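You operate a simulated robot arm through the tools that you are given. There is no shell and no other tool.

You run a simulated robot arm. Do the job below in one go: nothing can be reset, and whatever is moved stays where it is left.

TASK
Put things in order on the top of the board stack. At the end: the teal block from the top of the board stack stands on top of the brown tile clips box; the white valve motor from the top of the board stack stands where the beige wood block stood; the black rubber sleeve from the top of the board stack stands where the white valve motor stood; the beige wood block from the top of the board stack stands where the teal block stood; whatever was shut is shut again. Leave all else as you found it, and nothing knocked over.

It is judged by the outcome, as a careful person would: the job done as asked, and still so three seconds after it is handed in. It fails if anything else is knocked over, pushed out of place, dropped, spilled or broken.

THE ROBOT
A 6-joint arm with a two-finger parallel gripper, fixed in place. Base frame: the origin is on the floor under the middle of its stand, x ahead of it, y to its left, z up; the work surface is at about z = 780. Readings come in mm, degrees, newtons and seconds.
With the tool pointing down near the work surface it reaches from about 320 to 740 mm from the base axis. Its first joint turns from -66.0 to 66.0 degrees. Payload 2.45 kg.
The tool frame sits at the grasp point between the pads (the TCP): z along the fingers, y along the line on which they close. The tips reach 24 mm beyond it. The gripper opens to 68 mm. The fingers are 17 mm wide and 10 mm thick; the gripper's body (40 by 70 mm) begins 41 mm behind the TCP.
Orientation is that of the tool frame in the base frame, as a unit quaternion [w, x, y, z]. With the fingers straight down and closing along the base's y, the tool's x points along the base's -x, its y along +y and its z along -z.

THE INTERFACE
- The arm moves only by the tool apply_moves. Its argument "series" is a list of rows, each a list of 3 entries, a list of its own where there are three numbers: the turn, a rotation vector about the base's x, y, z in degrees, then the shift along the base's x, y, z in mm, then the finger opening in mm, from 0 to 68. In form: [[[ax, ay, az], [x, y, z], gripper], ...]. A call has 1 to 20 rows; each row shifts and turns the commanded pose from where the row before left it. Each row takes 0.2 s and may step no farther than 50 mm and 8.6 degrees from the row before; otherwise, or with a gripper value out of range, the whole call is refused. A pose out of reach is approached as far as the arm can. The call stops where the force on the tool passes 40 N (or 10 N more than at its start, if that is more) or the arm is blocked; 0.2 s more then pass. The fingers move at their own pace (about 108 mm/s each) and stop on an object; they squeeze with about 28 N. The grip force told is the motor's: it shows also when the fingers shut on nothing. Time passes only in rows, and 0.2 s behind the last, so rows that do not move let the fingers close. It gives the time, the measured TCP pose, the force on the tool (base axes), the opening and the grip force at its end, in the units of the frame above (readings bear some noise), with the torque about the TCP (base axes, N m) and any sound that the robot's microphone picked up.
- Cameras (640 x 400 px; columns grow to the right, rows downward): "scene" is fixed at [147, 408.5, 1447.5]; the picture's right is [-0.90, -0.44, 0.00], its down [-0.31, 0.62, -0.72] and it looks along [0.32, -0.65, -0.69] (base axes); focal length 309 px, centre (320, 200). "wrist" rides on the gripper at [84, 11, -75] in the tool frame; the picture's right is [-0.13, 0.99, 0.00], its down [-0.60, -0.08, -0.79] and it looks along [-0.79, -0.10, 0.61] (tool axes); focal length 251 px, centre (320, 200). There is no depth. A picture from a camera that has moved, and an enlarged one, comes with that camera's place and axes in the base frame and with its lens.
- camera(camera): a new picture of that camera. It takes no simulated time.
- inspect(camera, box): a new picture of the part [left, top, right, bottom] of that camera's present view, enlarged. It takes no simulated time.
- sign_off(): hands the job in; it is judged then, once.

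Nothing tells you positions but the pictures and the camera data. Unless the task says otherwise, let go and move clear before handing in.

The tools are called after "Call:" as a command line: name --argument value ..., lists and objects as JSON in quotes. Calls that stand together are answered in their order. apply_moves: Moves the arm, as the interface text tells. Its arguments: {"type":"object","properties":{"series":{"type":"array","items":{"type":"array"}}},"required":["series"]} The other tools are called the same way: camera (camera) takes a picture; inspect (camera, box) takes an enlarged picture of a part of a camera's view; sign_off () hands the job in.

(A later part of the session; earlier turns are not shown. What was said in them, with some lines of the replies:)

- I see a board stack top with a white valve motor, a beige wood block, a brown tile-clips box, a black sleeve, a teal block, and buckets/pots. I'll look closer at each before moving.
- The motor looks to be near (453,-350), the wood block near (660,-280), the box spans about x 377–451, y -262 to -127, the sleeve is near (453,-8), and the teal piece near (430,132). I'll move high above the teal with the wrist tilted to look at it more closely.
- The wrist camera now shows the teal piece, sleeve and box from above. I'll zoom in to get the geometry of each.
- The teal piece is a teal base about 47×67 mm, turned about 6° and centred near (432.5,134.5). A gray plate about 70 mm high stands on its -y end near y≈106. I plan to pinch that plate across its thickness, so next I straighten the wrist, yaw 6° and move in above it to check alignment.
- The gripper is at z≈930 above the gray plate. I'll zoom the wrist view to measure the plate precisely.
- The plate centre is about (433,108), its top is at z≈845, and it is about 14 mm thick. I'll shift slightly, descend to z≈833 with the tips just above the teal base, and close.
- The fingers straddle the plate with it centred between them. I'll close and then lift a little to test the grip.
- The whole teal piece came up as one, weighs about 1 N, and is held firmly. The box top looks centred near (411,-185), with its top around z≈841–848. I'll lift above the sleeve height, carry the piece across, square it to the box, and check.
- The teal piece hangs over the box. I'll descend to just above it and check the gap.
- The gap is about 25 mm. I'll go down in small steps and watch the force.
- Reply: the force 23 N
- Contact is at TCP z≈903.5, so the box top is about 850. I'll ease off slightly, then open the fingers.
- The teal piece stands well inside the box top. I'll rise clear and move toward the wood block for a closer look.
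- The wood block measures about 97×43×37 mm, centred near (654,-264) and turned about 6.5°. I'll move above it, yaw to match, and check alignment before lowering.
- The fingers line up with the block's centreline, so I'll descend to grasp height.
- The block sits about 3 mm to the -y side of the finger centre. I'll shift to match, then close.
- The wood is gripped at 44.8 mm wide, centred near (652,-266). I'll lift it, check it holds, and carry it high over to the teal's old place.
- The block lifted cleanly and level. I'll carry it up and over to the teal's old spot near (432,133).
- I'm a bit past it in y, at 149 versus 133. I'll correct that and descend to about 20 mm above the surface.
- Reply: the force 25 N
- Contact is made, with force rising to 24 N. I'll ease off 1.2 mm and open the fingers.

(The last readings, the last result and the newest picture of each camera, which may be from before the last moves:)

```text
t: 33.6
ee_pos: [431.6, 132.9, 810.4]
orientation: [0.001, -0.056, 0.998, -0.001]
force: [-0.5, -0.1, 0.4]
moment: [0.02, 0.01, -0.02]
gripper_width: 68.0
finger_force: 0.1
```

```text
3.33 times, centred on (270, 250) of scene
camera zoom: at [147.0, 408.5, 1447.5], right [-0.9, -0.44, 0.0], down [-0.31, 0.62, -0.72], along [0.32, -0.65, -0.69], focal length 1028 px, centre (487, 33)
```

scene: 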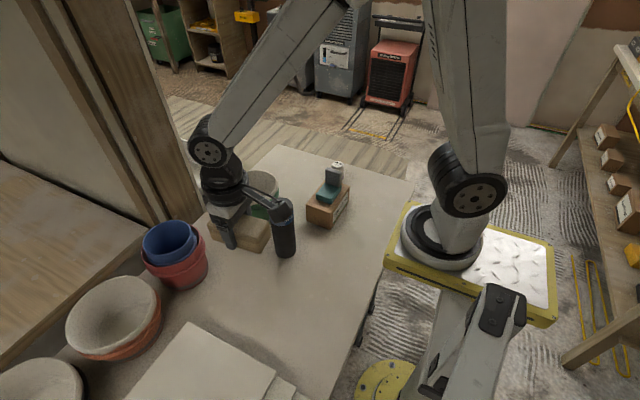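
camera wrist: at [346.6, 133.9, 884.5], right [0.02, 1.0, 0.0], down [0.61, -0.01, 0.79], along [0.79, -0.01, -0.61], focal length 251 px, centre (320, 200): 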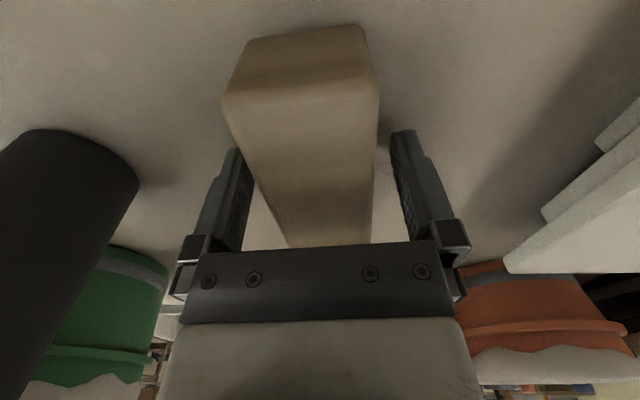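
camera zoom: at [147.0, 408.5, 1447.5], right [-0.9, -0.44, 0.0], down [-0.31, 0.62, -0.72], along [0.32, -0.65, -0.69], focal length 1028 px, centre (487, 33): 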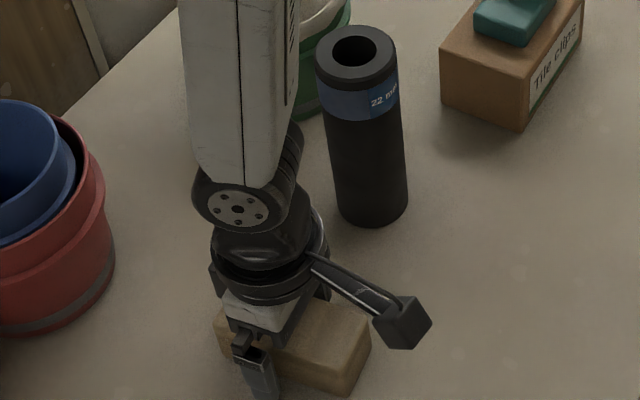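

The wood stands at the teal's old spot. I'll retreat upward and head toward the white motor.

Call:
apply_moves --series '[[[0, 0, 0], [0, 0, 20], 68], [[0, 0, 0], [0, 0, 40], 68], [[0, 0, 0], [0, 0, 45], 68], [[0, 0, 0], [0, 0, 45], 68], [[0, 0, 0], [0, 0, 45], 68], [[0, 0, 0], [0, 0, 40], 68], [[0, 0, -1], [-3, -42, 0], 68], [[0, 0, -1], [-3, -42, 0], 68], [[0, 0, -1], [-3, -42, 0], 68], [[0, 0, -1], [-3, -42, 0], 68], [[0, 0, -1], [-3, -42, 0], 68], [[0, 0, -1], [-3, -42, 0], 68], [[0, 0, 0], [-3, -42, 0], 68], [[0, 0, 0], [-3, -42, 0], 68], [[0, 0, 0], [-3, -42, 0], 68], [[0, 0, 0], [-3, -42, 0], 68], [[0, 0, 0], [0, -45, -20], 68], [[0, 0, 0], [0, 0, -30], 68], [[0, 0, 0], [0, 0, -30], 68], [[0, 0, 0], [0, 0, 0], 68]]'

Call:
camera --camera "wrist"

Call:
camera --camera "scene"

```text
t: 37.8
ee_pos: [401.4, -332.5, 965.3]
orientation: [0.0, -0.004, 1.0, -0.001]
force: [-0.4, -0.7, -0.5]
moment: [-0.01, 0.02, 0.04]
gripper_width: 68.3
finger_force: 0.1
```

```text
taken
camera wrist: at [317.3, -323.1, 1038.8], right [0.12, 0.99, 0.0], down [0.6, -0.07, 0.79], along [0.79, -0.1, -0.61], focal length 251 px, centre (320, 200)
```

wrist: 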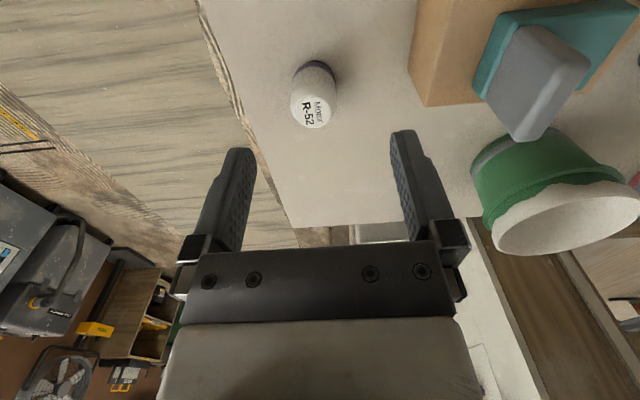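

```text
taken
```

scene: 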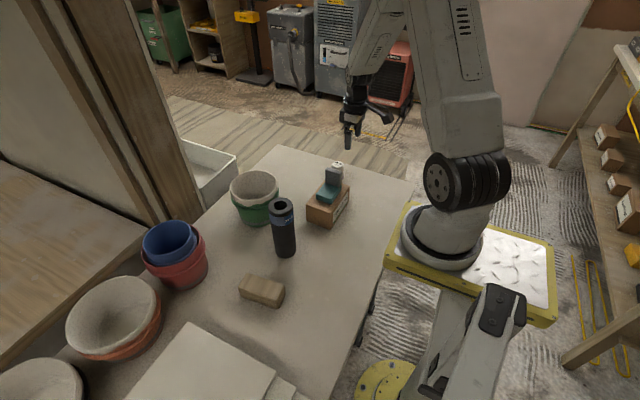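

Call:
inspect --camera "wrist" --box '[270, 40, 370, 150]'

Call:
inspect --camera "scene" --box '[220, 250, 310, 320]'

```text
3.64 times, centred on (320, 95) of wrist
camera zoom: at [317.3, -323.1, 1038.8], right [0.12, 0.99, 0.0], down [0.6, -0.07, 0.79], along [0.79, -0.1, -0.61], focal length 914 px, centre (320, 582)
```

zoom: 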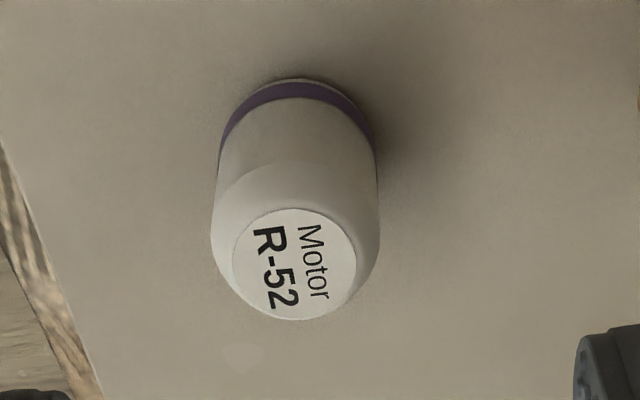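

```text
5.71 times, centred on (265, 285) of scene
camera zoom: at [147.1, 408.5, 1447.5], right [-0.9, -0.44, 0.0], down [-0.31, 0.62, -0.72], along [0.32, -0.65, -0.69], focal length 1763 px, centre (634, -286)
```

zoom: 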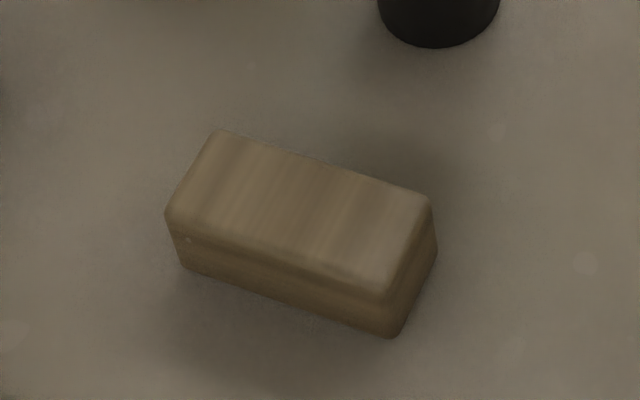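

The motor's centre is about (450,-348); it is about 45 mm across and 55 mm tall. I'll move over it and descend.

Call:
apply_moves --series '[[[0, 0, 0], [25, -8, -10], 68], [[0, 0, 0], [24, -7.5, -20], 68], [[0, 0, 0], [0, 0, -35], 68], [[0, 0, 0], [0, 0, -20], 68], [[0, 0, 0], [0, 0, 0], 68]]'

Call:
camera --camera "wrist"

```text
t: 39.0
ee_pos: [450.9, -347.8, 880.4]
orientation: [0.0, -0.004, 1.0, -0.001]
force: [-1.1, 0.3, -0.1]
moment: [0.02, 0.04, 0.02]
gripper_width: 67.8
finger_force: 0.1
```

```text
taken
camera wrist: at [366.4, -338.4, 954.6], right [0.12, 0.99, 0.0], down [0.6, -0.07, 0.79], along [0.79, -0.1, -0.61], focal length 251 px, centre (320, 200)
```

wrist: 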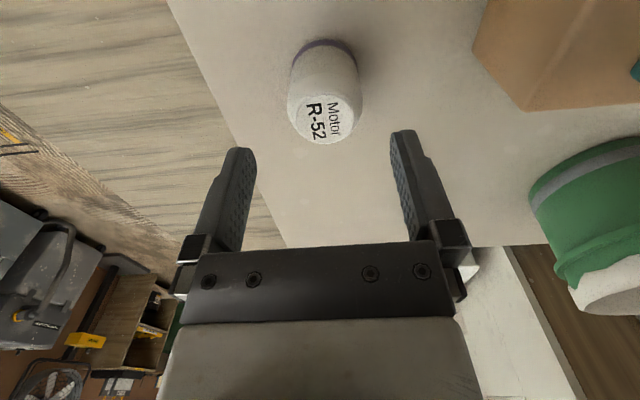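

Call:
apply_moves --series '[[[0, 0, 0], [-1, 0.5, -25], 68], [[0, 0, 0], [0, 0, -25], 68], [[0, 0, 0], [0, 0, -12], 68], [[0, 0, 0], [0, 0, -4], 68], [[0, 0, 0], [0, 0, 0], 68]]'

Call:
camera --camera "wrist"

Call:
inspect --camera "scene" --box '[280, 110, 420, 230]'

```text
t: 40.2
ee_pos: [449.9, -345.4, 815.2]
orientation: [0.0, -0.003, 1.0, -0.002]
force: [0.3, -0.6, 0.6]
moment: [0.0, -0.04, -0.02]
gripper_width: 68.0
finger_force: 0.0
```

```text
taken
camera wrist: at [365.2, -337.2, 889.5], right [0.12, 0.99, 0.0], down [0.6, -0.07, 0.79], along [0.79, -0.1, -0.61], focal length 251 px, centre (320, 200)
```

wrist: 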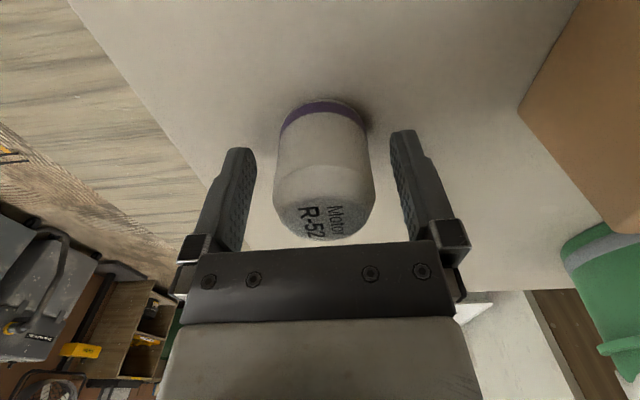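

```text
3.33 times, centred on (350, 170) of scene
camera zoom: at [147.0, 408.5, 1447.5], right [-0.9, -0.44, 0.0], down [-0.31, 0.62, -0.72], along [0.32, -0.65, -0.69], focal length 1028 px, centre (220, 300)
```

zoom: 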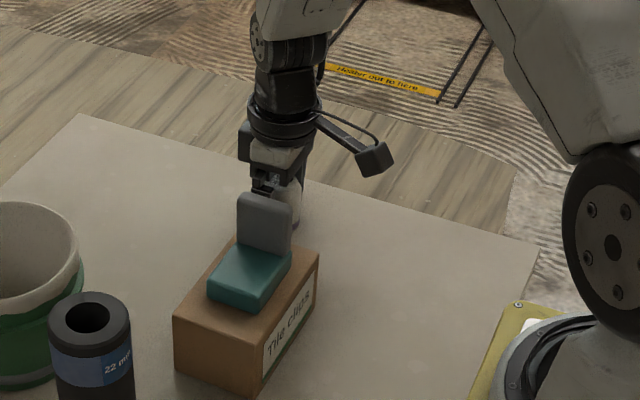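

The motor is centred between the fingers, so I'll close on it and test the lift.

Call:
apply_moves --series '[[[0, 0, 0], [0, 0, -1], 60], [[0, 0, 0], [0, 0, 0], 45], [[0, 0, 0], [0, 0, 0], 35], [[0, 0, 0], [0, 0, 0], 35], [[0, 0, 0], [0, 0, 0], 35]]'

Call:
apply_moves --series '[[[0, 0, 0], [0, 0, 8], 35], [[0, 0, 0], [0, 0, 15], 35], [[0, 0, 0], [0, 0, 0], 35]]'

Call:
camera --camera "wrist"

```text
t: 41.4
ee_pos: [449.1, -345.9, 814.3]
orientation: [0.0, -0.003, 1.0, -0.001]
force: [0.0, 0.5, -0.1]
moment: [0.01, 0.01, -0.02]
gripper_width: 43.5
finger_force: 28.2
```

```text
t: 42.2
ee_pos: [449.4, -346.3, 837.3]
orientation: [0.0, -0.004, 1.0, -0.001]
force: [0.1, -0.3, -1.3]
moment: [-0.03, 0.0, -0.02]
gripper_width: 43.3
finger_force: 27.4
```

```text
taken
camera wrist: at [365.5, -336.7, 911.3], right [0.12, 0.99, 0.0], down [0.6, -0.07, 0.79], along [0.79, -0.1, -0.61], focal length 251 px, centre (320, 200)
```

wrist: 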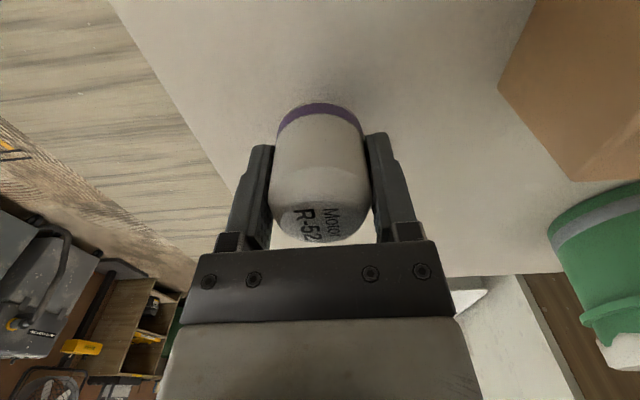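

The motor is held. I'll move it to the wood block's old spot at about (652,-266).

Call:
apply_moves --series '[[[0, 0, 0], [0, 0, 25], 35], [[0, 0, 0], [10, 2, 25], 35], [[0, 0, 0], [36, 14, 0], 35], [[0, 0, 0], [39, 16, 0], 35], [[0, 0, 0], [39, 16, 0], 35], [[0, 0, 0], [39, 16, 0], 35], [[0, 0, 0], [30, 12, 0], 35], [[0, 0, 0], [9.5, 4.5, 0], 35], [[0, 0, 0], [0, 0, 0], 35], [[0, 0, 0], [0, 0, -25], 35], [[0, 0, 0], [0, 0, -20], 35], [[0, 0, 0], [0, 0, 0], 35]]'

Call:
camera --camera "wrist"

Call:
inspect --camera "scene" --box '[220, 110, 380, 210]'

```text
t: 44.8
ee_pos: [651.3, -265.0, 841.6]
orientation: [0.0, -0.004, 1.0, 0.0]
force: [-0.5, 0.1, -1.1]
moment: [0.0, -0.03, -0.01]
gripper_width: 42.9
finger_force: 27.7
```

```text
taken
camera wrist: at [566.8, -254.8, 914.8], right [0.12, 0.99, 0.0], down [0.6, -0.07, 0.79], along [0.79, -0.1, -0.61], focal length 251 px, centre (320, 200)
```

wrist: 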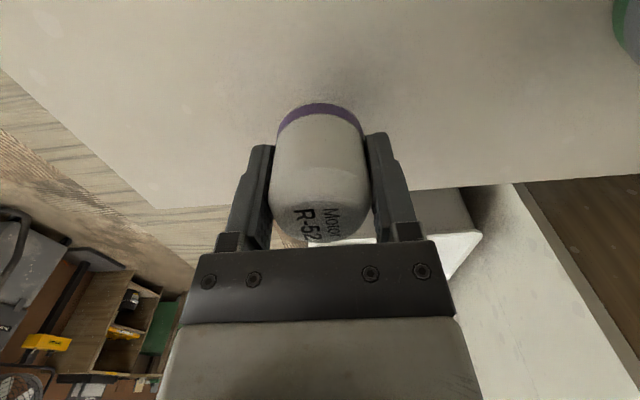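

```text
4.00 times, centred on (300, 160) of scene
camera zoom: at [147.1, 408.5, 1447.5], right [-0.9, -0.44, 0.0], down [-0.31, 0.62, -0.72], along [0.32, -0.65, -0.69], focal length 1234 px, centre (400, 360)
```

zoom: 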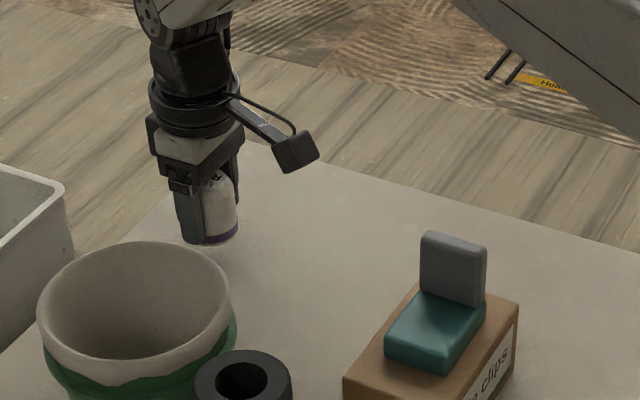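

I'm over the wood's old place. I'll lower gently to contact.

Call:
apply_moves --series '[[[0, 0, 0], [0.5, -1, -12], 35], [[0, 0, 0], [0, 0, -8], 35], [[0, 0, 0], [0, 0, -4], 35], [[0, 0, 0], [0, 0, 0], 35]]'

Call:
apply_moves --series '[[[0, 0, 0], [0, 0, -1.5], 35], [[0, 0, 0], [0, 0, 0], 35]]'

Call:
apply_moves --series '[[[0, 0, 0], [0, 0, -1], 35], [[0, 0, 0], [0, 0, 0], 35]]'

```text
t: 45.8
ee_pos: [652.1, -267.0, 816.7]
orientation: [0.0, -0.004, 1.0, -0.001]
force: [0.0, -0.3, -0.9]
moment: [-0.03, 0.03, 0.01]
gripper_width: 43.0
finger_force: 27.6
```

```text
t: 46.4
ee_pos: [651.6, -266.7, 816.1]
orientation: [0.0, -0.004, 1.0, 0.0]
force: [-0.8, 0.1, -1.1]
moment: [0.02, -0.02, -0.02]
gripper_width: 43.4
finger_force: 28.1
```

```text
t: 47.0
ee_pos: [652.3, -266.3, 814.5]
orientation: [-0.001, -0.004, 1.0, -0.001]
force: [1.1, -0.5, -0.4]
moment: [0.01, 0.0, 0.01]
gripper_width: 43.2
finger_force: 27.9
```

Call:
apply_moves --series '[[[0, 0, 0], [0, 0, -1], 35], [[0, 0, 0], [0, 0, 0], 35]]'

Call:
apply_moves --series '[[[0, 0, 0], [0, 0, -1], 35], [[0, 0, 0], [0, 0, 0], 35]]'

```text
t: 47.6
ee_pos: [652.2, -267.5, 815.0]
orientation: [0.0, -0.004, 1.0, 0.0]
force: [-0.3, -0.2, 1.0]
moment: [0.02, 0.07, 0.02]
gripper_width: 42.9
finger_force: 28.2
```

```text
t: 48.2
ee_pos: [653.0, -267.9, 813.9]
orientation: [0.001, -0.003, 1.0, -0.001]
force: [-2.7, 0.2, 9.8]
moment: [0.05, 0.15, -0.03]
gripper_width: 43.1
finger_force: 27.9
```

Contact is at about 10 N. I'll ease off half a millimetre and open.

Call:
apply_moves --series '[[[0, 0, 0], [0, 0, 0.7], 35], [[0, 0, 0], [0, 0, 0], 35], [[0, 0, 0], [0, 0, 0], 50], [[0, 0, 0], [0, 0, 0], 62], [[0, 0, 0], [0, 0, 0], 68], [[0, 0, 0], [0, 0, 0], 68]]'

Call:
camera --camera "wrist"

```text
t: 49.6
ee_pos: [653.2, -266.5, 814.5]
orientation: [0.0, -0.003, 1.0, 0.0]
force: [-0.5, -0.4, -0.1]
moment: [-0.02, -0.01, 0.0]
gripper_width: 67.9
finger_force: 0.1
```

```text
taken
camera wrist: at [568.7, -258.0, 888.2], right [0.12, 0.99, 0.0], down [0.6, -0.07, 0.79], along [0.79, -0.1, -0.61], focal length 251 px, centre (320, 200)
```

wrist: 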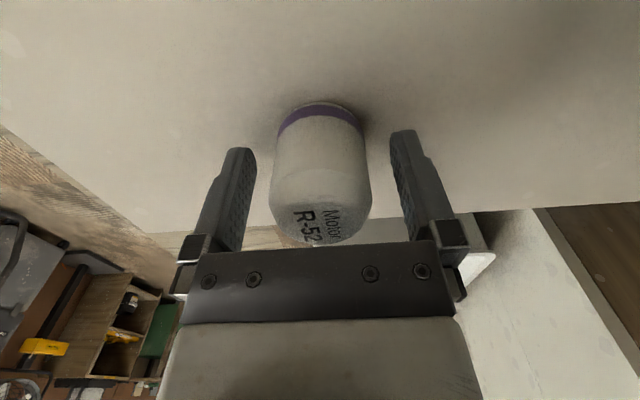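

The motor stands on its own at the new spot. I'll retreat up and move to view the sleeve.

Call:
apply_moves --series '[[[0, 0, 0], [0, 0, 20], 68], [[0, 0, 0], [0, 0, 40], 68], [[0, 0, 0], [0, 0, 45], 68], [[0, 0, 0], [-20, 10, 40], 68], [[0, 0, 0], [-25, 15, 40], 68], [[0, 0, 0], [-25, 15, 40], 68], [[0, 0, 0], [-25, 25, 15], 68], [[0, 0, 0], [-32, 36, 0], 68], [[0, 0, 0], [-32, 36, 0], 68], [[0, 0, 0], [-32, 36, 0], 68], [[0, 0, 0], [-32, 36, 0], 68], [[0, 0, 0], [-25, 37, 0], 68], [[0, 0, 0], [-5, 10, 0], 68], [[0, 0, 0], [0, 0, 0], 68]]'

Call:
camera --camera "wrist"

Call:
camera --camera "scene"

```text
t: 52.6
ee_pos: [399.0, -9.0, 1052.9]
orientation: [0.0, -0.004, 1.0, -0.001]
force: [0.1, 1.1, -0.4]
moment: [0.01, -0.02, 0.0]
gripper_width: 68.2
finger_force: 0.1
```

```text
taken
camera wrist: at [315.2, -0.2, 1128.4], right [0.12, 0.99, 0.0], down [0.6, -0.07, 0.79], along [0.79, -0.1, -0.61], focal length 251 px, centre (320, 200)
```

wrist: 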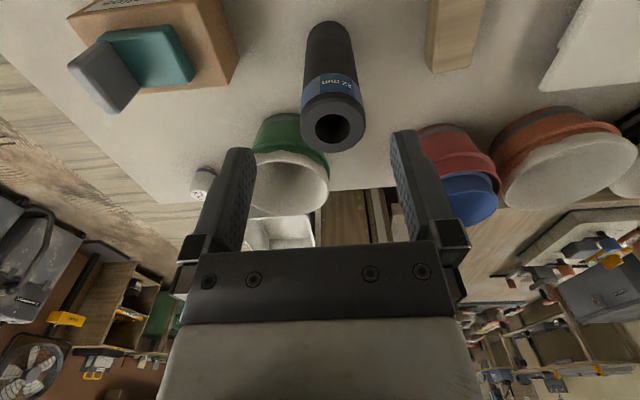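

```text
taken
```

scene: 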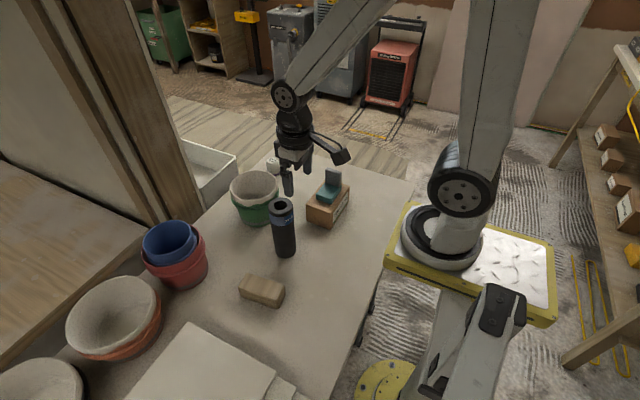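

Call:
inspect --camera "wrist" --box '[270, 10, 400, 160]'

Call:
inspect --camera "scene" --box '[230, 140, 370, 270]'

```text
2.67 times, centred on (335, 85) of wrist
camera zoom: at [315.2, -0.2, 1128.4], right [0.12, 0.99, 0.0], down [0.6, -0.07, 0.79], along [0.79, -0.1, -0.61], focal length 670 px, centre (280, 507)
```

zoom: 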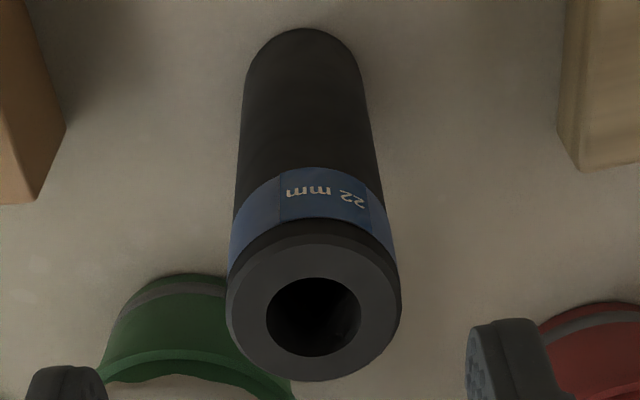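

```text
3.08 times, centred on (300, 205) of scene
camera zoom: at [147.0, 408.5, 1447.5], right [-0.9, -0.44, 0.0], down [-0.31, 0.62, -0.72], along [0.32, -0.65, -0.69], focal length 949 px, centre (382, 185)
```

zoom: 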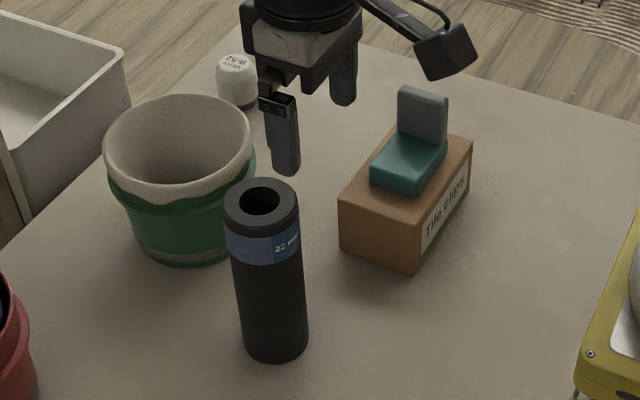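

The sleeve is centred near (447,-7.4); it is about 55 mm across with its top at z≈949. I'll move above it and check alignment closely.

Call:
apply_moves --series '[[[0, 0, 0], [25, 1, 0], 68], [[0, 0, 0], [23, 1, -15], 68], [[0, 0, 0], [0, 0, -20], 68], [[0, 0, 0], [0, 0, -10], 68], [[0, 0, 0], [0, 0, 0], 68], [[0, 0, 0], [0, 0, 0], 68]]'

Call:
camera --camera "wrist"

Call:
inspect --camera "scene" --box '[230, 140, 370, 270]'

```text
t: 54.0
ee_pos: [446.8, -7.5, 1008.7]
orientation: [0.0, -0.003, 1.0, -0.001]
force: [0.2, 0.2, 0.5]
moment: [-0.03, 0.01, 0.02]
gripper_width: 68.0
finger_force: 0.1
```

```text
taken
camera wrist: at [362.5, 2.1, 1082.9], right [0.12, 0.99, 0.0], down [0.6, -0.07, 0.79], along [0.79, -0.1, -0.61], focal length 251 px, centre (320, 200)
```

wrist: 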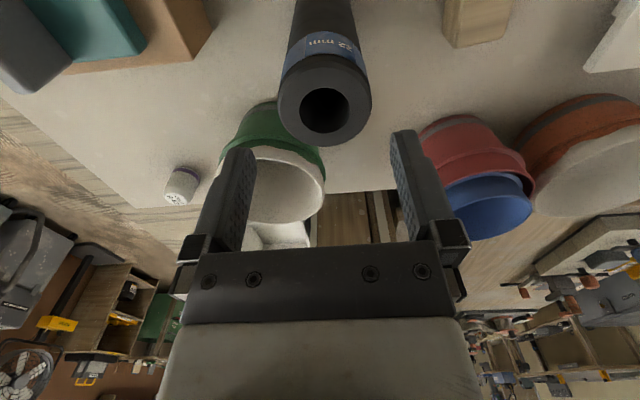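

```text
3.08 times, centred on (300, 205) of scene
camera zoom: at [147.0, 408.5, 1447.5], right [-0.9, -0.44, 0.0], down [-0.31, 0.62, -0.72], along [0.32, -0.65, -0.69], focal length 949 px, centre (382, 185)
```

zoom: 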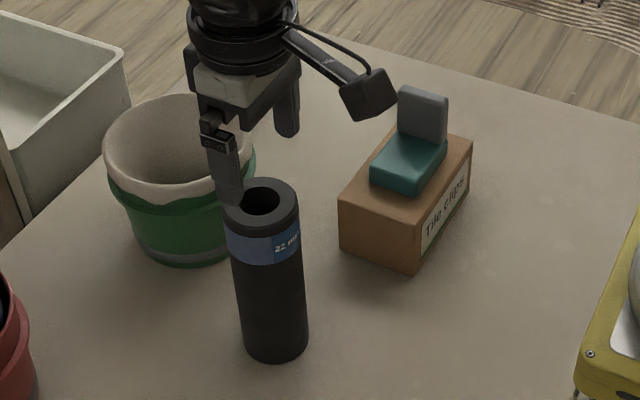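

Call:
inspect --camera "wrist" --box '[260, 0, 400, 160]'

```text
2.50 times, centred on (330, 80) of wrist
camera zoom: at [362.5, 2.1, 1082.9], right [0.12, 0.99, 0.0], down [0.6, -0.07, 0.79], along [0.79, -0.1, -0.61], focal length 629 px, centre (295, 500)
```

zoom: 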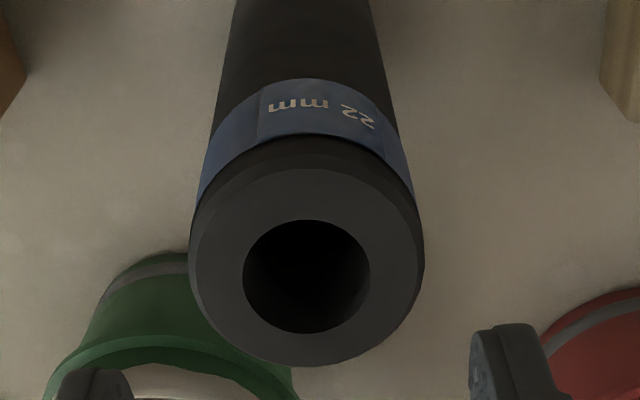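

The sleeve is about 2.5 mm to the +y side of the fingers' centre. I'll shift, then descend partway to confirm both fingers clear it.

Call:
apply_moves --series '[[[0, 0, 0], [0, 2.5, 0], 68], [[0, 0, 0], [0, 0, -15], 68], [[0, 0, 0], [0, 0, -12], 68], [[0, 0, 0], [0, 0, 0], 68]]'

Call:
inspect --camera "wrist" --box '[200, 0, 440, 200]'

Call:
inspect --camera "scene" --box '[230, 150, 350, 270]'

```text
t: 55.0
ee_pos: [447.2, -5.1, 983.0]
orientation: [-0.001, -0.003, 1.0, 0.0]
force: [-0.1, -0.5, 0.0]
moment: [-0.01, -0.01, -0.01]
gripper_width: 68.1
finger_force: 0.1
```

```text
2.00 times, centred on (320, 100) of wrist
camera zoom: at [362.8, 3.8, 1056.5], right [0.12, 0.99, 0.0], down [0.6, -0.07, 0.79], along [0.79, -0.1, -0.61], focal length 503 px, centre (320, 400)
```

zoom: 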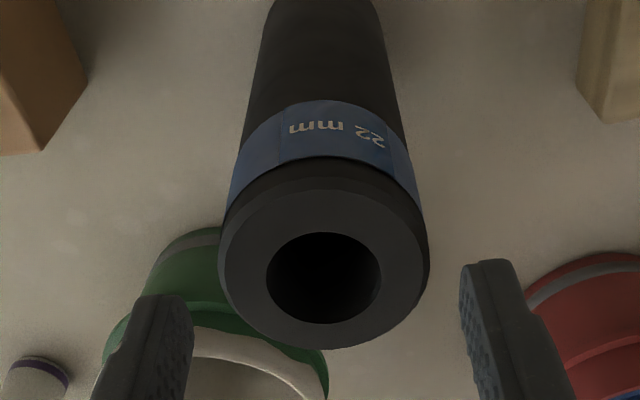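

```text
3.33 times, centred on (290, 210) of scene
camera zoom: at [147.0, 408.5, 1447.5], right [-0.9, -0.44, 0.0], down [-0.31, 0.62, -0.72], along [0.32, -0.65, -0.69], focal length 1028 px, centre (420, 167)
```

zoom: 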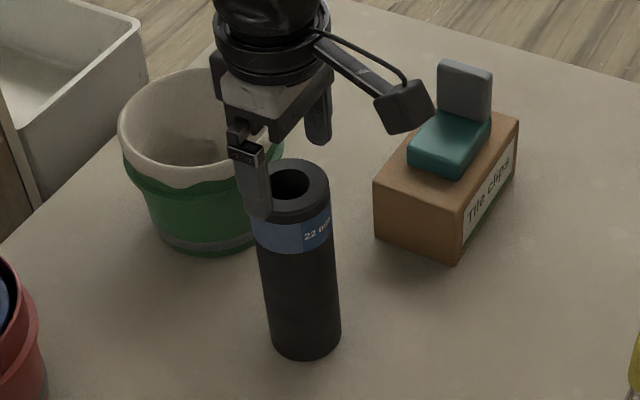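

It is nearly centred now. I'll make a small trim and continue down slowly, watching the force.

Call:
apply_moves --series '[[[0, 0, 0], [0, 0.7, -6], 68], [[0, 0, 0], [0, 0, -6], 68], [[0, 0, 0], [0, 0, -6], 68], [[0, 0, 0], [0, 0, -6], 68], [[0, 0, 0], [0, 0, 0], 68]]'

Call:
camera --camera "wrist"

Call:
inspect --camera "scene" --box '[230, 150, 350, 270]'

```text
t: 56.2
ee_pos: [447.4, -5.0, 957.8]
orientation: [0.0, -0.003, 1.0, 0.0]
force: [0.4, 0.4, 0.2]
moment: [0.0, -0.01, -0.01]
gripper_width: 68.0
finger_force: 0.2
```

```text
taken
camera wrist: at [363.1, 4.2, 1031.9], right [0.12, 0.99, 0.0], down [0.6, -0.07, 0.79], along [0.79, -0.1, -0.61], focal length 251 px, centre (320, 200)
```

wrist: 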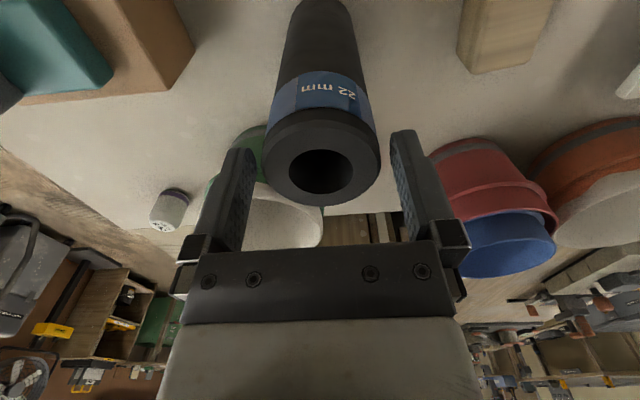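

```text
3.33 times, centred on (290, 210) of scene
camera zoom: at [147.0, 408.5, 1447.5], right [-0.9, -0.44, 0.0], down [-0.31, 0.62, -0.72], along [0.32, -0.65, -0.69], focal length 1028 px, centre (420, 167)
```

zoom: 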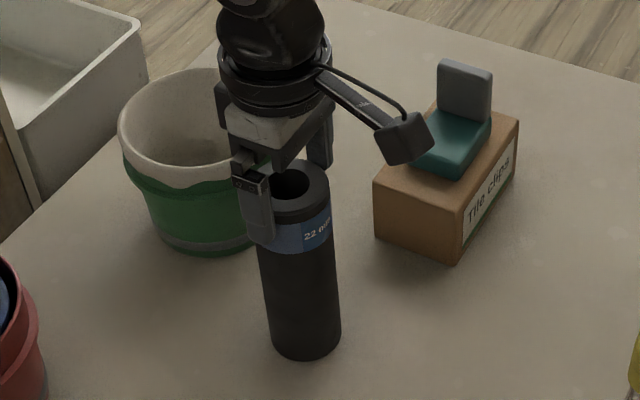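

Both fingers straddle the sleeve with clearance. I'll continue down to TCP z≈918.

Call:
apply_moves --series '[[[0, 0, 0], [0, 0.5, -8], 68], [[0, 0, 0], [0, 0, -8], 68], [[0, 0, 0], [0, 0, -8], 68], [[0, 0, 0], [0, 0, -8], 68], [[0, 0, 0], [0, 0, -6], 68], [[0, 0, 0], [0, 0, 0], 68]]'

Call:
camera --camera "wrist"

Call:
inspect --camera "scene" --box '[230, 150, 350, 270]'

```text
t: 57.6
ee_pos: [447.4, -5.7, 919.6]
orientation: [0.0, -0.003, 1.0, -0.001]
force: [0.2, -0.7, 0.9]
moment: [0.0, -0.01, -0.01]
gripper_width: 67.9
finger_force: 0.0
```

```text
taken
camera wrist: at [363.4, 4.5, 994.0], right [0.12, 0.99, 0.0], down [0.6, -0.07, 0.79], along [0.79, -0.1, -0.61], focal length 251 px, centre (320, 200)
```

wrist: 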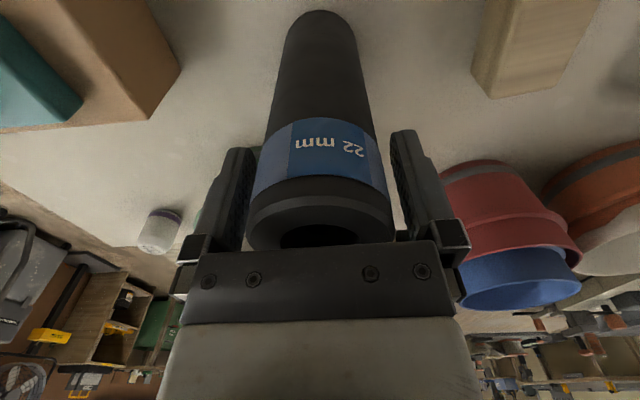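

```text
3.33 times, centred on (290, 210) of scene
camera zoom: at [147.0, 408.5, 1447.5], right [-0.9, -0.44, 0.0], down [-0.31, 0.62, -0.72], along [0.32, -0.65, -0.69], focal length 1028 px, centre (420, 167)
```

zoom: 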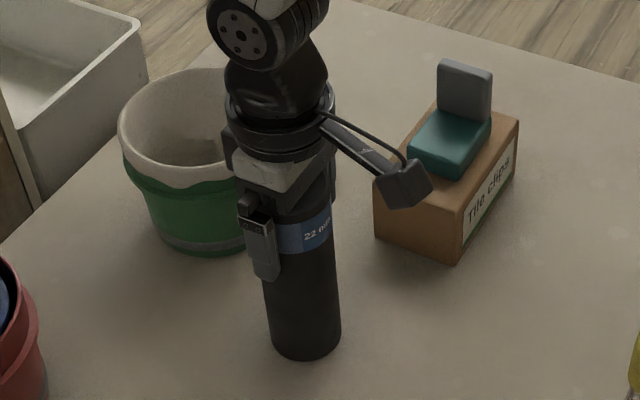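

It is centred, so I'll close on the sleeve and test the lift.

Call:
apply_moves --series '[[[0, 0, 0], [0, 0, 0], 60], [[0, 0, 0], [0, 0, 0], 52], [[0, 0, 0], [0, 0, 0], 45], [[0, 0, 0], [0, 0, 0], 45], [[0, 0, 0], [0, 0, 0], 45]]'

Call:
apply_moves --series '[[[0, 0, 0], [0, 0, 6], 45], [[0, 0, 0], [0, 0, 12], 45], [[0, 0, 0], [0, 0, 0], 45]]'

Call:
inspect --camera "scene" --box '[230, 150, 350, 270]'

Call:
camera --camera "wrist"

```text
t: 58.8
ee_pos: [447.0, -5.7, 920.1]
orientation: [0.0, -0.004, 1.0, -0.001]
force: [0.4, -0.2, 0.9]
moment: [0.0, -0.05, -0.01]
gripper_width: 54.1
finger_force: 28.3
```

```text
t: 59.6
ee_pos: [447.2, -5.1, 937.8]
orientation: [0.001, -0.003, 1.0, -0.001]
force: [0.3, 0.1, -0.5]
moment: [0.0, 0.03, 0.0]
gripper_width: 53.9
finger_force: 28.1
```

```text
3.33 times, centred on (290, 210) of scene
camera zoom: at [147.0, 408.5, 1447.5], right [-0.9, -0.44, 0.0], down [-0.31, 0.62, -0.72], along [0.32, -0.65, -0.69], focal length 1028 px, centre (420, 167)
```

zoom: 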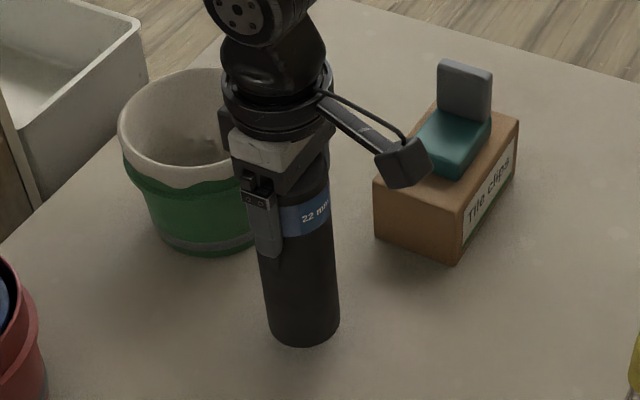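

```text
taken
camera wrist: at [363.6, 4.3, 1011.8], right [0.12, 0.99, 0.0], down [0.6, -0.07, 0.79], along [0.79, -0.1, -0.61], focal length 251 px, centre (320, 200)
```

wrist: 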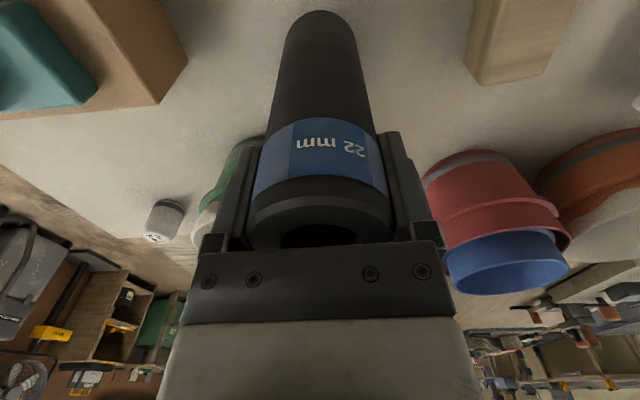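

The sleeve is held vertical. I'll lift it high enough to clear the teal piece on the box, and carry it around to the motor's old spot at (449.5,-346.5).

Call:
apply_moves --series '[[[0, 0, 0], [0, 0, 30], 45], [[0, 0, 0], [0, 0, 40], 45], [[0, 0, 0], [0, 0, 42], 45], [[0, 0, 0], [0, 0, 40], 45], [[0, 0, 0], [0, 0, 10], 45], [[0, 0, 0], [11, -20, 0], 45], [[0, 0, 0], [11, -32, 0], 45], [[0, 0, 0], [11, -38, 0], 45], [[0, 0, 0], [0, -38, 0], 45], [[0, 0, 0], [0, -38, 0], 45], [[0, 0, 0], [0, -38, 0], 45], [[0, 0, 0], [0, -38, 0], 45], [[0, 0, 0], [-10, -38, 0], 45], [[0, 0, 0], [-10, -34, 0], 45], [[0, 0, 0], [-10.7, -20, 0], 45], [[0, 0, 0], [0, -7.5, 0], 45], [[0, 0, 0], [0, 0, 0], 45], [[0, 0, 0], [0, 0, 0], 45]]'

Call:
camera --camera "wrist"

Call:
camera --camera "scene"

```text
t: 63.4
ee_pos: [450.7, -347.6, 1099.0]
orientation: [0.0, -0.004, 1.0, -0.001]
force: [-1.2, -0.3, -0.4]
moment: [0.0, -0.05, 0.01]
gripper_width: 53.6
finger_force: 28.1
```

```text
taken
camera wrist: at [366.7, -337.8, 1172.9], right [0.12, 0.99, 0.0], down [0.6, -0.07, 0.79], along [0.79, -0.1, -0.61], focal length 251 px, centre (320, 200)
```

wrist: 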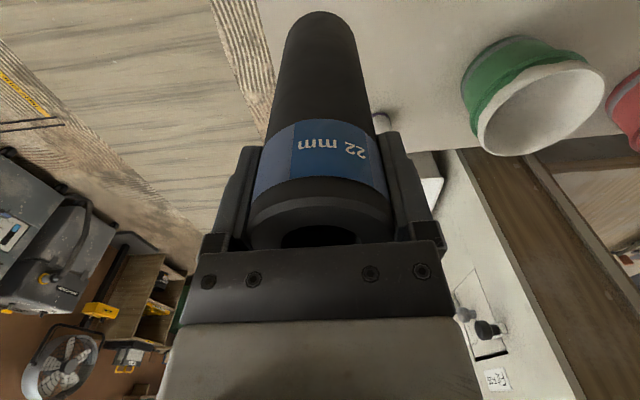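

```text
taken
```

scene: 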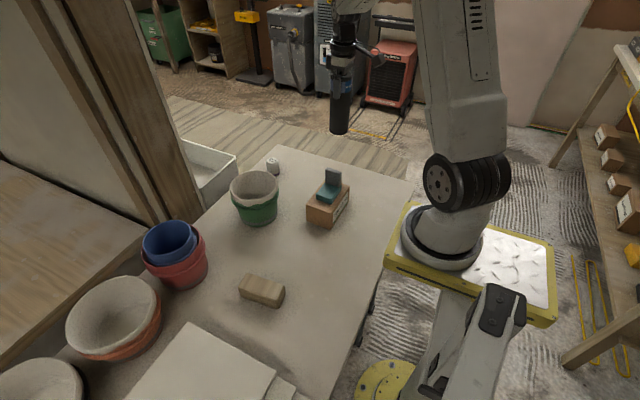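

I'm over the motor's old spot. I'll descend to about 15 mm above the surface.

Call:
apply_moves --series '[[[0, 0, 0], [-0.5, 0.5, -30], 45], [[0, 0, 0], [0, 0, -40], 45], [[0, 0, 0], [0, 0, -40], 45], [[0, 0, 0], [0, 0, -30], 45], [[0, 0, 0], [0, 0, -15], 45], [[0, 0, 0], [0, 0, -8], 45], [[0, 0, 0], [0, 0, 0], 45]]'

Call:
camera --camera "wrist"

Call:
inspect --camera "scene" --box '[250, 90, 410, 230]'

```text
t: 65.0
ee_pos: [449.8, -345.1, 936.2]
orientation: [0.0, -0.004, 1.0, 0.0]
force: [0.2, -0.4, -0.3]
moment: [0.01, 0.01, 0.02]
gripper_width: 53.8
finger_force: 28.2
```

```text
taken
camera wrist: at [364.7, -336.6, 1009.5], right [0.12, 0.99, 0.0], down [0.6, -0.07, 0.79], along [0.79, -0.1, -0.61], focal length 251 px, centre (320, 200)
```

wrist: 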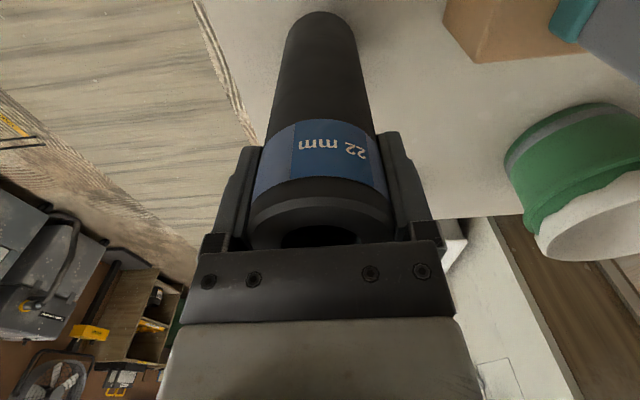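

```text
2.86 times, centred on (330, 160) of scene
camera zoom: at [147.0, 408.5, 1447.5], right [-0.9, -0.44, 0.0], down [-0.31, 0.62, -0.72], along [0.32, -0.65, -0.69], focal length 882 px, centre (291, 314)
```

zoom: 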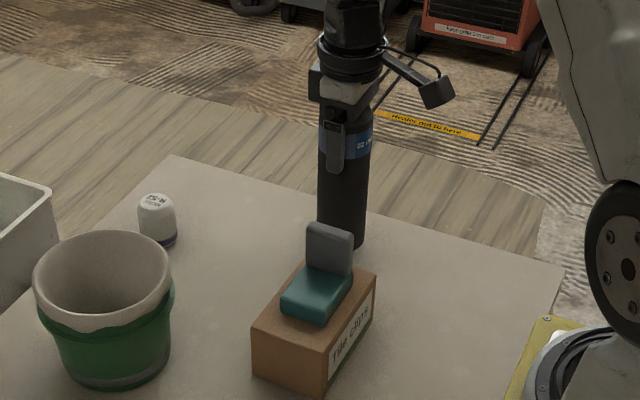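

Call:
apply_moves --series '[[[0, 0, 0], [0, -0.5, -6], 45], [[0, 0, 0], [0, 0, -4], 45], [[0, 0, 0], [0, 0, -3], 45], [[0, 0, 0], [0, 0, 0], 45]]'

Call:
apply_moves --series '[[[0, 0, 0], [0, 0, -1.5], 45], [[0, 0, 0], [0, 0, 0], 45]]'

Call:
apply_moves --series '[[[0, 0, 0], [0, 0, -1], 45], [[0, 0, 0], [0, 0, 0], 45]]'

```text
t: 66.0
ee_pos: [450.1, -347.7, 923.8]
orientation: [0.0, -0.004, 1.0, 0.0]
force: [0.3, 0.0, 0.2]
moment: [0.02, 0.01, -0.03]
gripper_width: 53.7
finger_force: 28.3
```

```text
t: 66.6
ee_pos: [449.8, -347.4, 923.0]
orientation: [0.0, -0.003, 1.0, -0.001]
force: [-0.2, 1.5, -0.2]
moment: [0.0, -0.03, 0.02]
gripper_width: 53.5
finger_force: 27.8
```

```text
t: 67.2
ee_pos: [449.7, -346.3, 921.0]
orientation: [0.001, -0.004, 1.0, -0.001]
force: [-0.3, 0.0, 0.3]
moment: [-0.02, 0.0, -0.01]
gripper_width: 53.8
finger_force: 27.9
```

Call:
apply_moves --series '[[[0, 0, 0], [0, 0, -1], 45], [[0, 0, 0], [0, 0, 0], 45]]'

Call:
apply_moves --series '[[[0, 0, 0], [0, 0, -0.7], 45], [[0, 0, 0], [0, 0, 0], 45]]'

```text
t: 67.8
ee_pos: [450.1, -347.2, 920.7]
orientation: [0.001, -0.003, 1.0, -0.001]
force: [-0.2, 0.3, -0.8]
moment: [0.0, -0.01, -0.02]
gripper_width: 53.8
finger_force: 28.3
```

```text
t: 68.4
ee_pos: [450.4, -347.2, 919.2]
orientation: [0.0, -0.004, 1.0, -0.001]
force: [-0.6, -0.7, 4.1]
moment: [0.08, 0.08, 0.02]
gripper_width: 53.8
finger_force: 28.2
```

The sleeve has light contact of about 4 N with the surface. I'll open the fingers.

Call:
apply_moves --series '[[[0, 0, 0], [0, 0, 0], 56], [[0, 0, 0], [0, 0, 0], 62], [[0, 0, 0], [0, 0, 0], 68], [[0, 0, 0], [0, 0, 0], 68]]'

Call:
camera --camera "wrist"

Call:
inspect --camera "scene" --box '[250, 90, 410, 230]'

```text
t: 69.4
ee_pos: [448.9, -347.8, 920.1]
orientation: [0.0, -0.003, 1.0, -0.001]
force: [0.5, 0.3, 0.0]
moment: [-0.01, -0.01, 0.04]
gripper_width: 68.1
finger_force: 0.0
```

```text
taken
camera wrist: at [365.4, -337.4, 993.7], right [0.12, 0.99, 0.0], down [0.6, -0.07, 0.79], along [0.79, -0.1, -0.61], focal length 251 px, centre (320, 200)
```

wrist: 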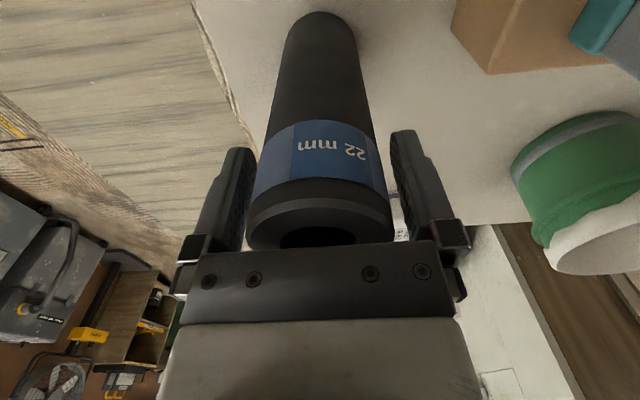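

```text
2.86 times, centred on (330, 160) of scene
camera zoom: at [147.0, 408.5, 1447.5], right [-0.9, -0.44, 0.0], down [-0.31, 0.62, -0.72], along [0.32, -0.65, -0.69], focal length 882 px, centre (291, 314)
```

zoom: 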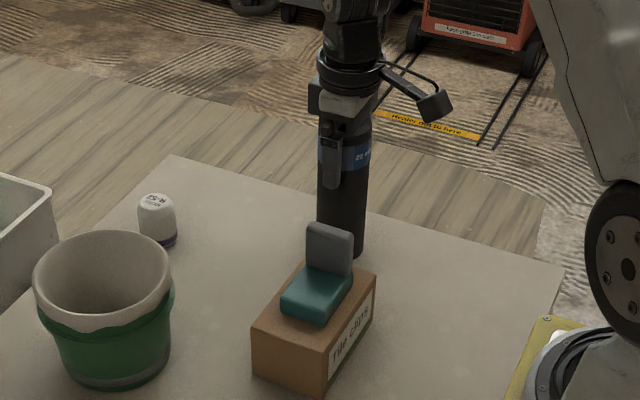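

The sleeve stands free between the open fingers. I'll rise straight up until well clear and back off, then check everything.

Call:
apply_moves --series '[[[0, 0, 0], [0, 0, 10], 68], [[0, 0, 0], [0, 0, 15], 68], [[0, 0, 0], [0, 0, 25], 68], [[0, 0, 0], [0, 0, 40], 68], [[0, 0, 0], [0, 0, 45], 68], [[0, 0, 0], [0, 0, 30], 68], [[0, 0, 0], [-15, 40, 0], 68], [[0, 0, 0], [-15, 40, 0], 68], [[0, 0, 0], [-15, 40, 0], 68], [[0, 0, 0], [-10, 40, 0], 68], [[0, 0, 0], [0, 0, 0], 68]]'

Call:
camera --camera "wrist"

Call:
camera --camera "scene"

Call:
inspect --camera "scene" --box '[220, 130, 380, 240]'

```text
t: 71.8
ee_pos: [391.9, -184.9, 1082.1]
orientation: [0.0, -0.004, 1.0, -0.001]
force: [0.4, 0.0, -0.4]
moment: [0.02, -0.02, 0.0]
gripper_width: 67.9
finger_force: 0.1
```

```text
taken
camera wrist: at [307.9, -176.1, 1155.7], right [0.12, 0.99, 0.0], down [0.6, -0.07, 0.79], along [0.79, -0.1, -0.61], focal length 251 px, centre (320, 200)
```

wrist: 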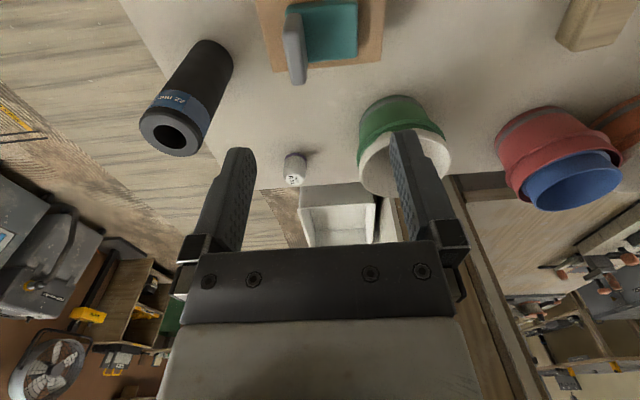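

```text
taken
```

scene: 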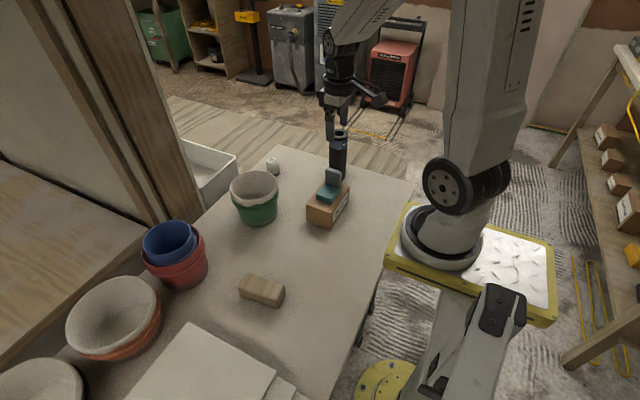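

```text
3.64 times, centred on (300, 185) of scene
camera zoom: at [147.0, 408.5, 1447.5], right [-0.9, -0.44, 0.0], down [-0.31, 0.62, -0.72], along [0.32, -0.65, -0.69], focal length 1122 px, centre (393, 254)
```

zoom: 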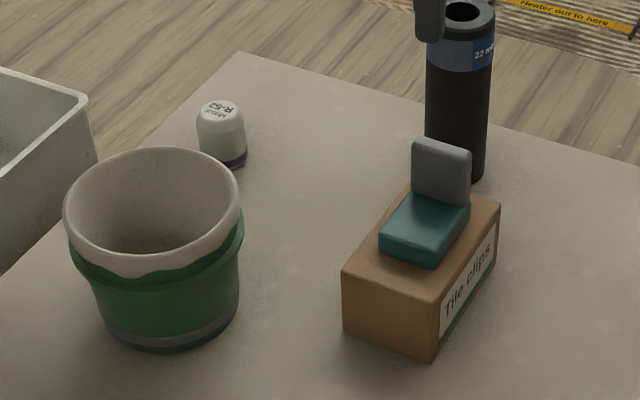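

All four pieces stand as intended. I'll do one last comparison using the same crops as at the start, to confirm the box and everything else hasn't shifted.

Call:
inspect --camera "scene" --box '[220, 140, 380, 240]'

Call:
inspect --camera "scene" --box '[220, 220, 380, 320]'

Call:
inspect --camera "scene" --box '[0, 200, 320, 400]'

```text
4.00 times, centred on (300, 190) of scene
camera zoom: at [147.0, 408.5, 1447.5], right [-0.9, -0.44, 0.0], down [-0.31, 0.62, -0.72], along [0.32, -0.65, -0.69], focal length 1234 px, centre (400, 240)
```

zoom: 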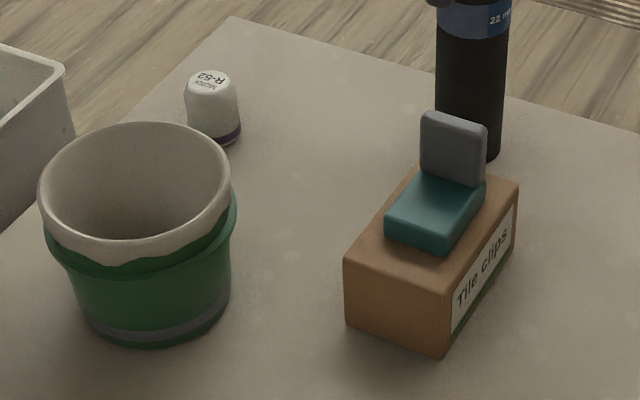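

```text
4.00 times, centred on (300, 270) of scene
camera zoom: at [147.0, 408.5, 1447.5], right [-0.9, -0.44, 0.0], down [-0.31, 0.62, -0.72], along [0.32, -0.65, -0.69], focal length 1234 px, centre (400, -80)
```

zoom: 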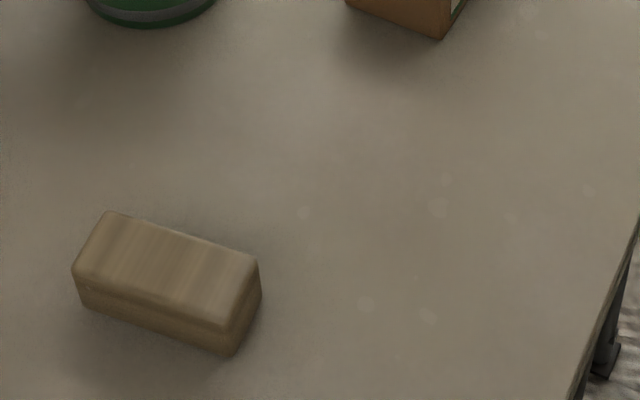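

```text
2.00 times, centred on (160, 300) of scene
camera zoom: at [147.0, 408.5, 1447.5], right [-0.9, -0.44, 0.0], down [-0.31, 0.62, -0.72], along [0.32, -0.65, -0.69], focal length 617 px, centre (640, 0)
```

zoom: 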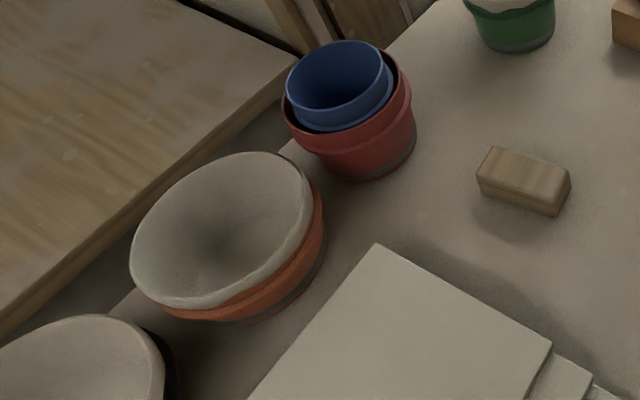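

The box, pots and sheets match the starting pictures. The teal piece is on the box, the wood is at the teal's spot, the motor is at the wood's spot, and the sleeve is at the motor's spot. The gripper is empty and clear and nothing was opened, so I'm handing in.

Call:
sign_off

```text
The job is handed in.
```

The job is handed in, and all four pieces are standing where you asked:

- **Teal block:** on top of the brown tile clips box, well inside its edges.
- **Beige wood block:** where the teal block stood.
- **White valve motor:** where the wood block stood.
- **Black rubber sleeve:** where the valve motor stood.

I placed each piece to within a few millimetres of the spot I measured from the pictures. The wood block kept the direction it was lying in. It is longer than the teal block, so it covers more of the surface there.

In the final pictures the box, pots and sheets matched the starting ones, and nothing was knocked over. I opened nothing, so there was nothing to shut again. The gripper is empty and clear of everything.
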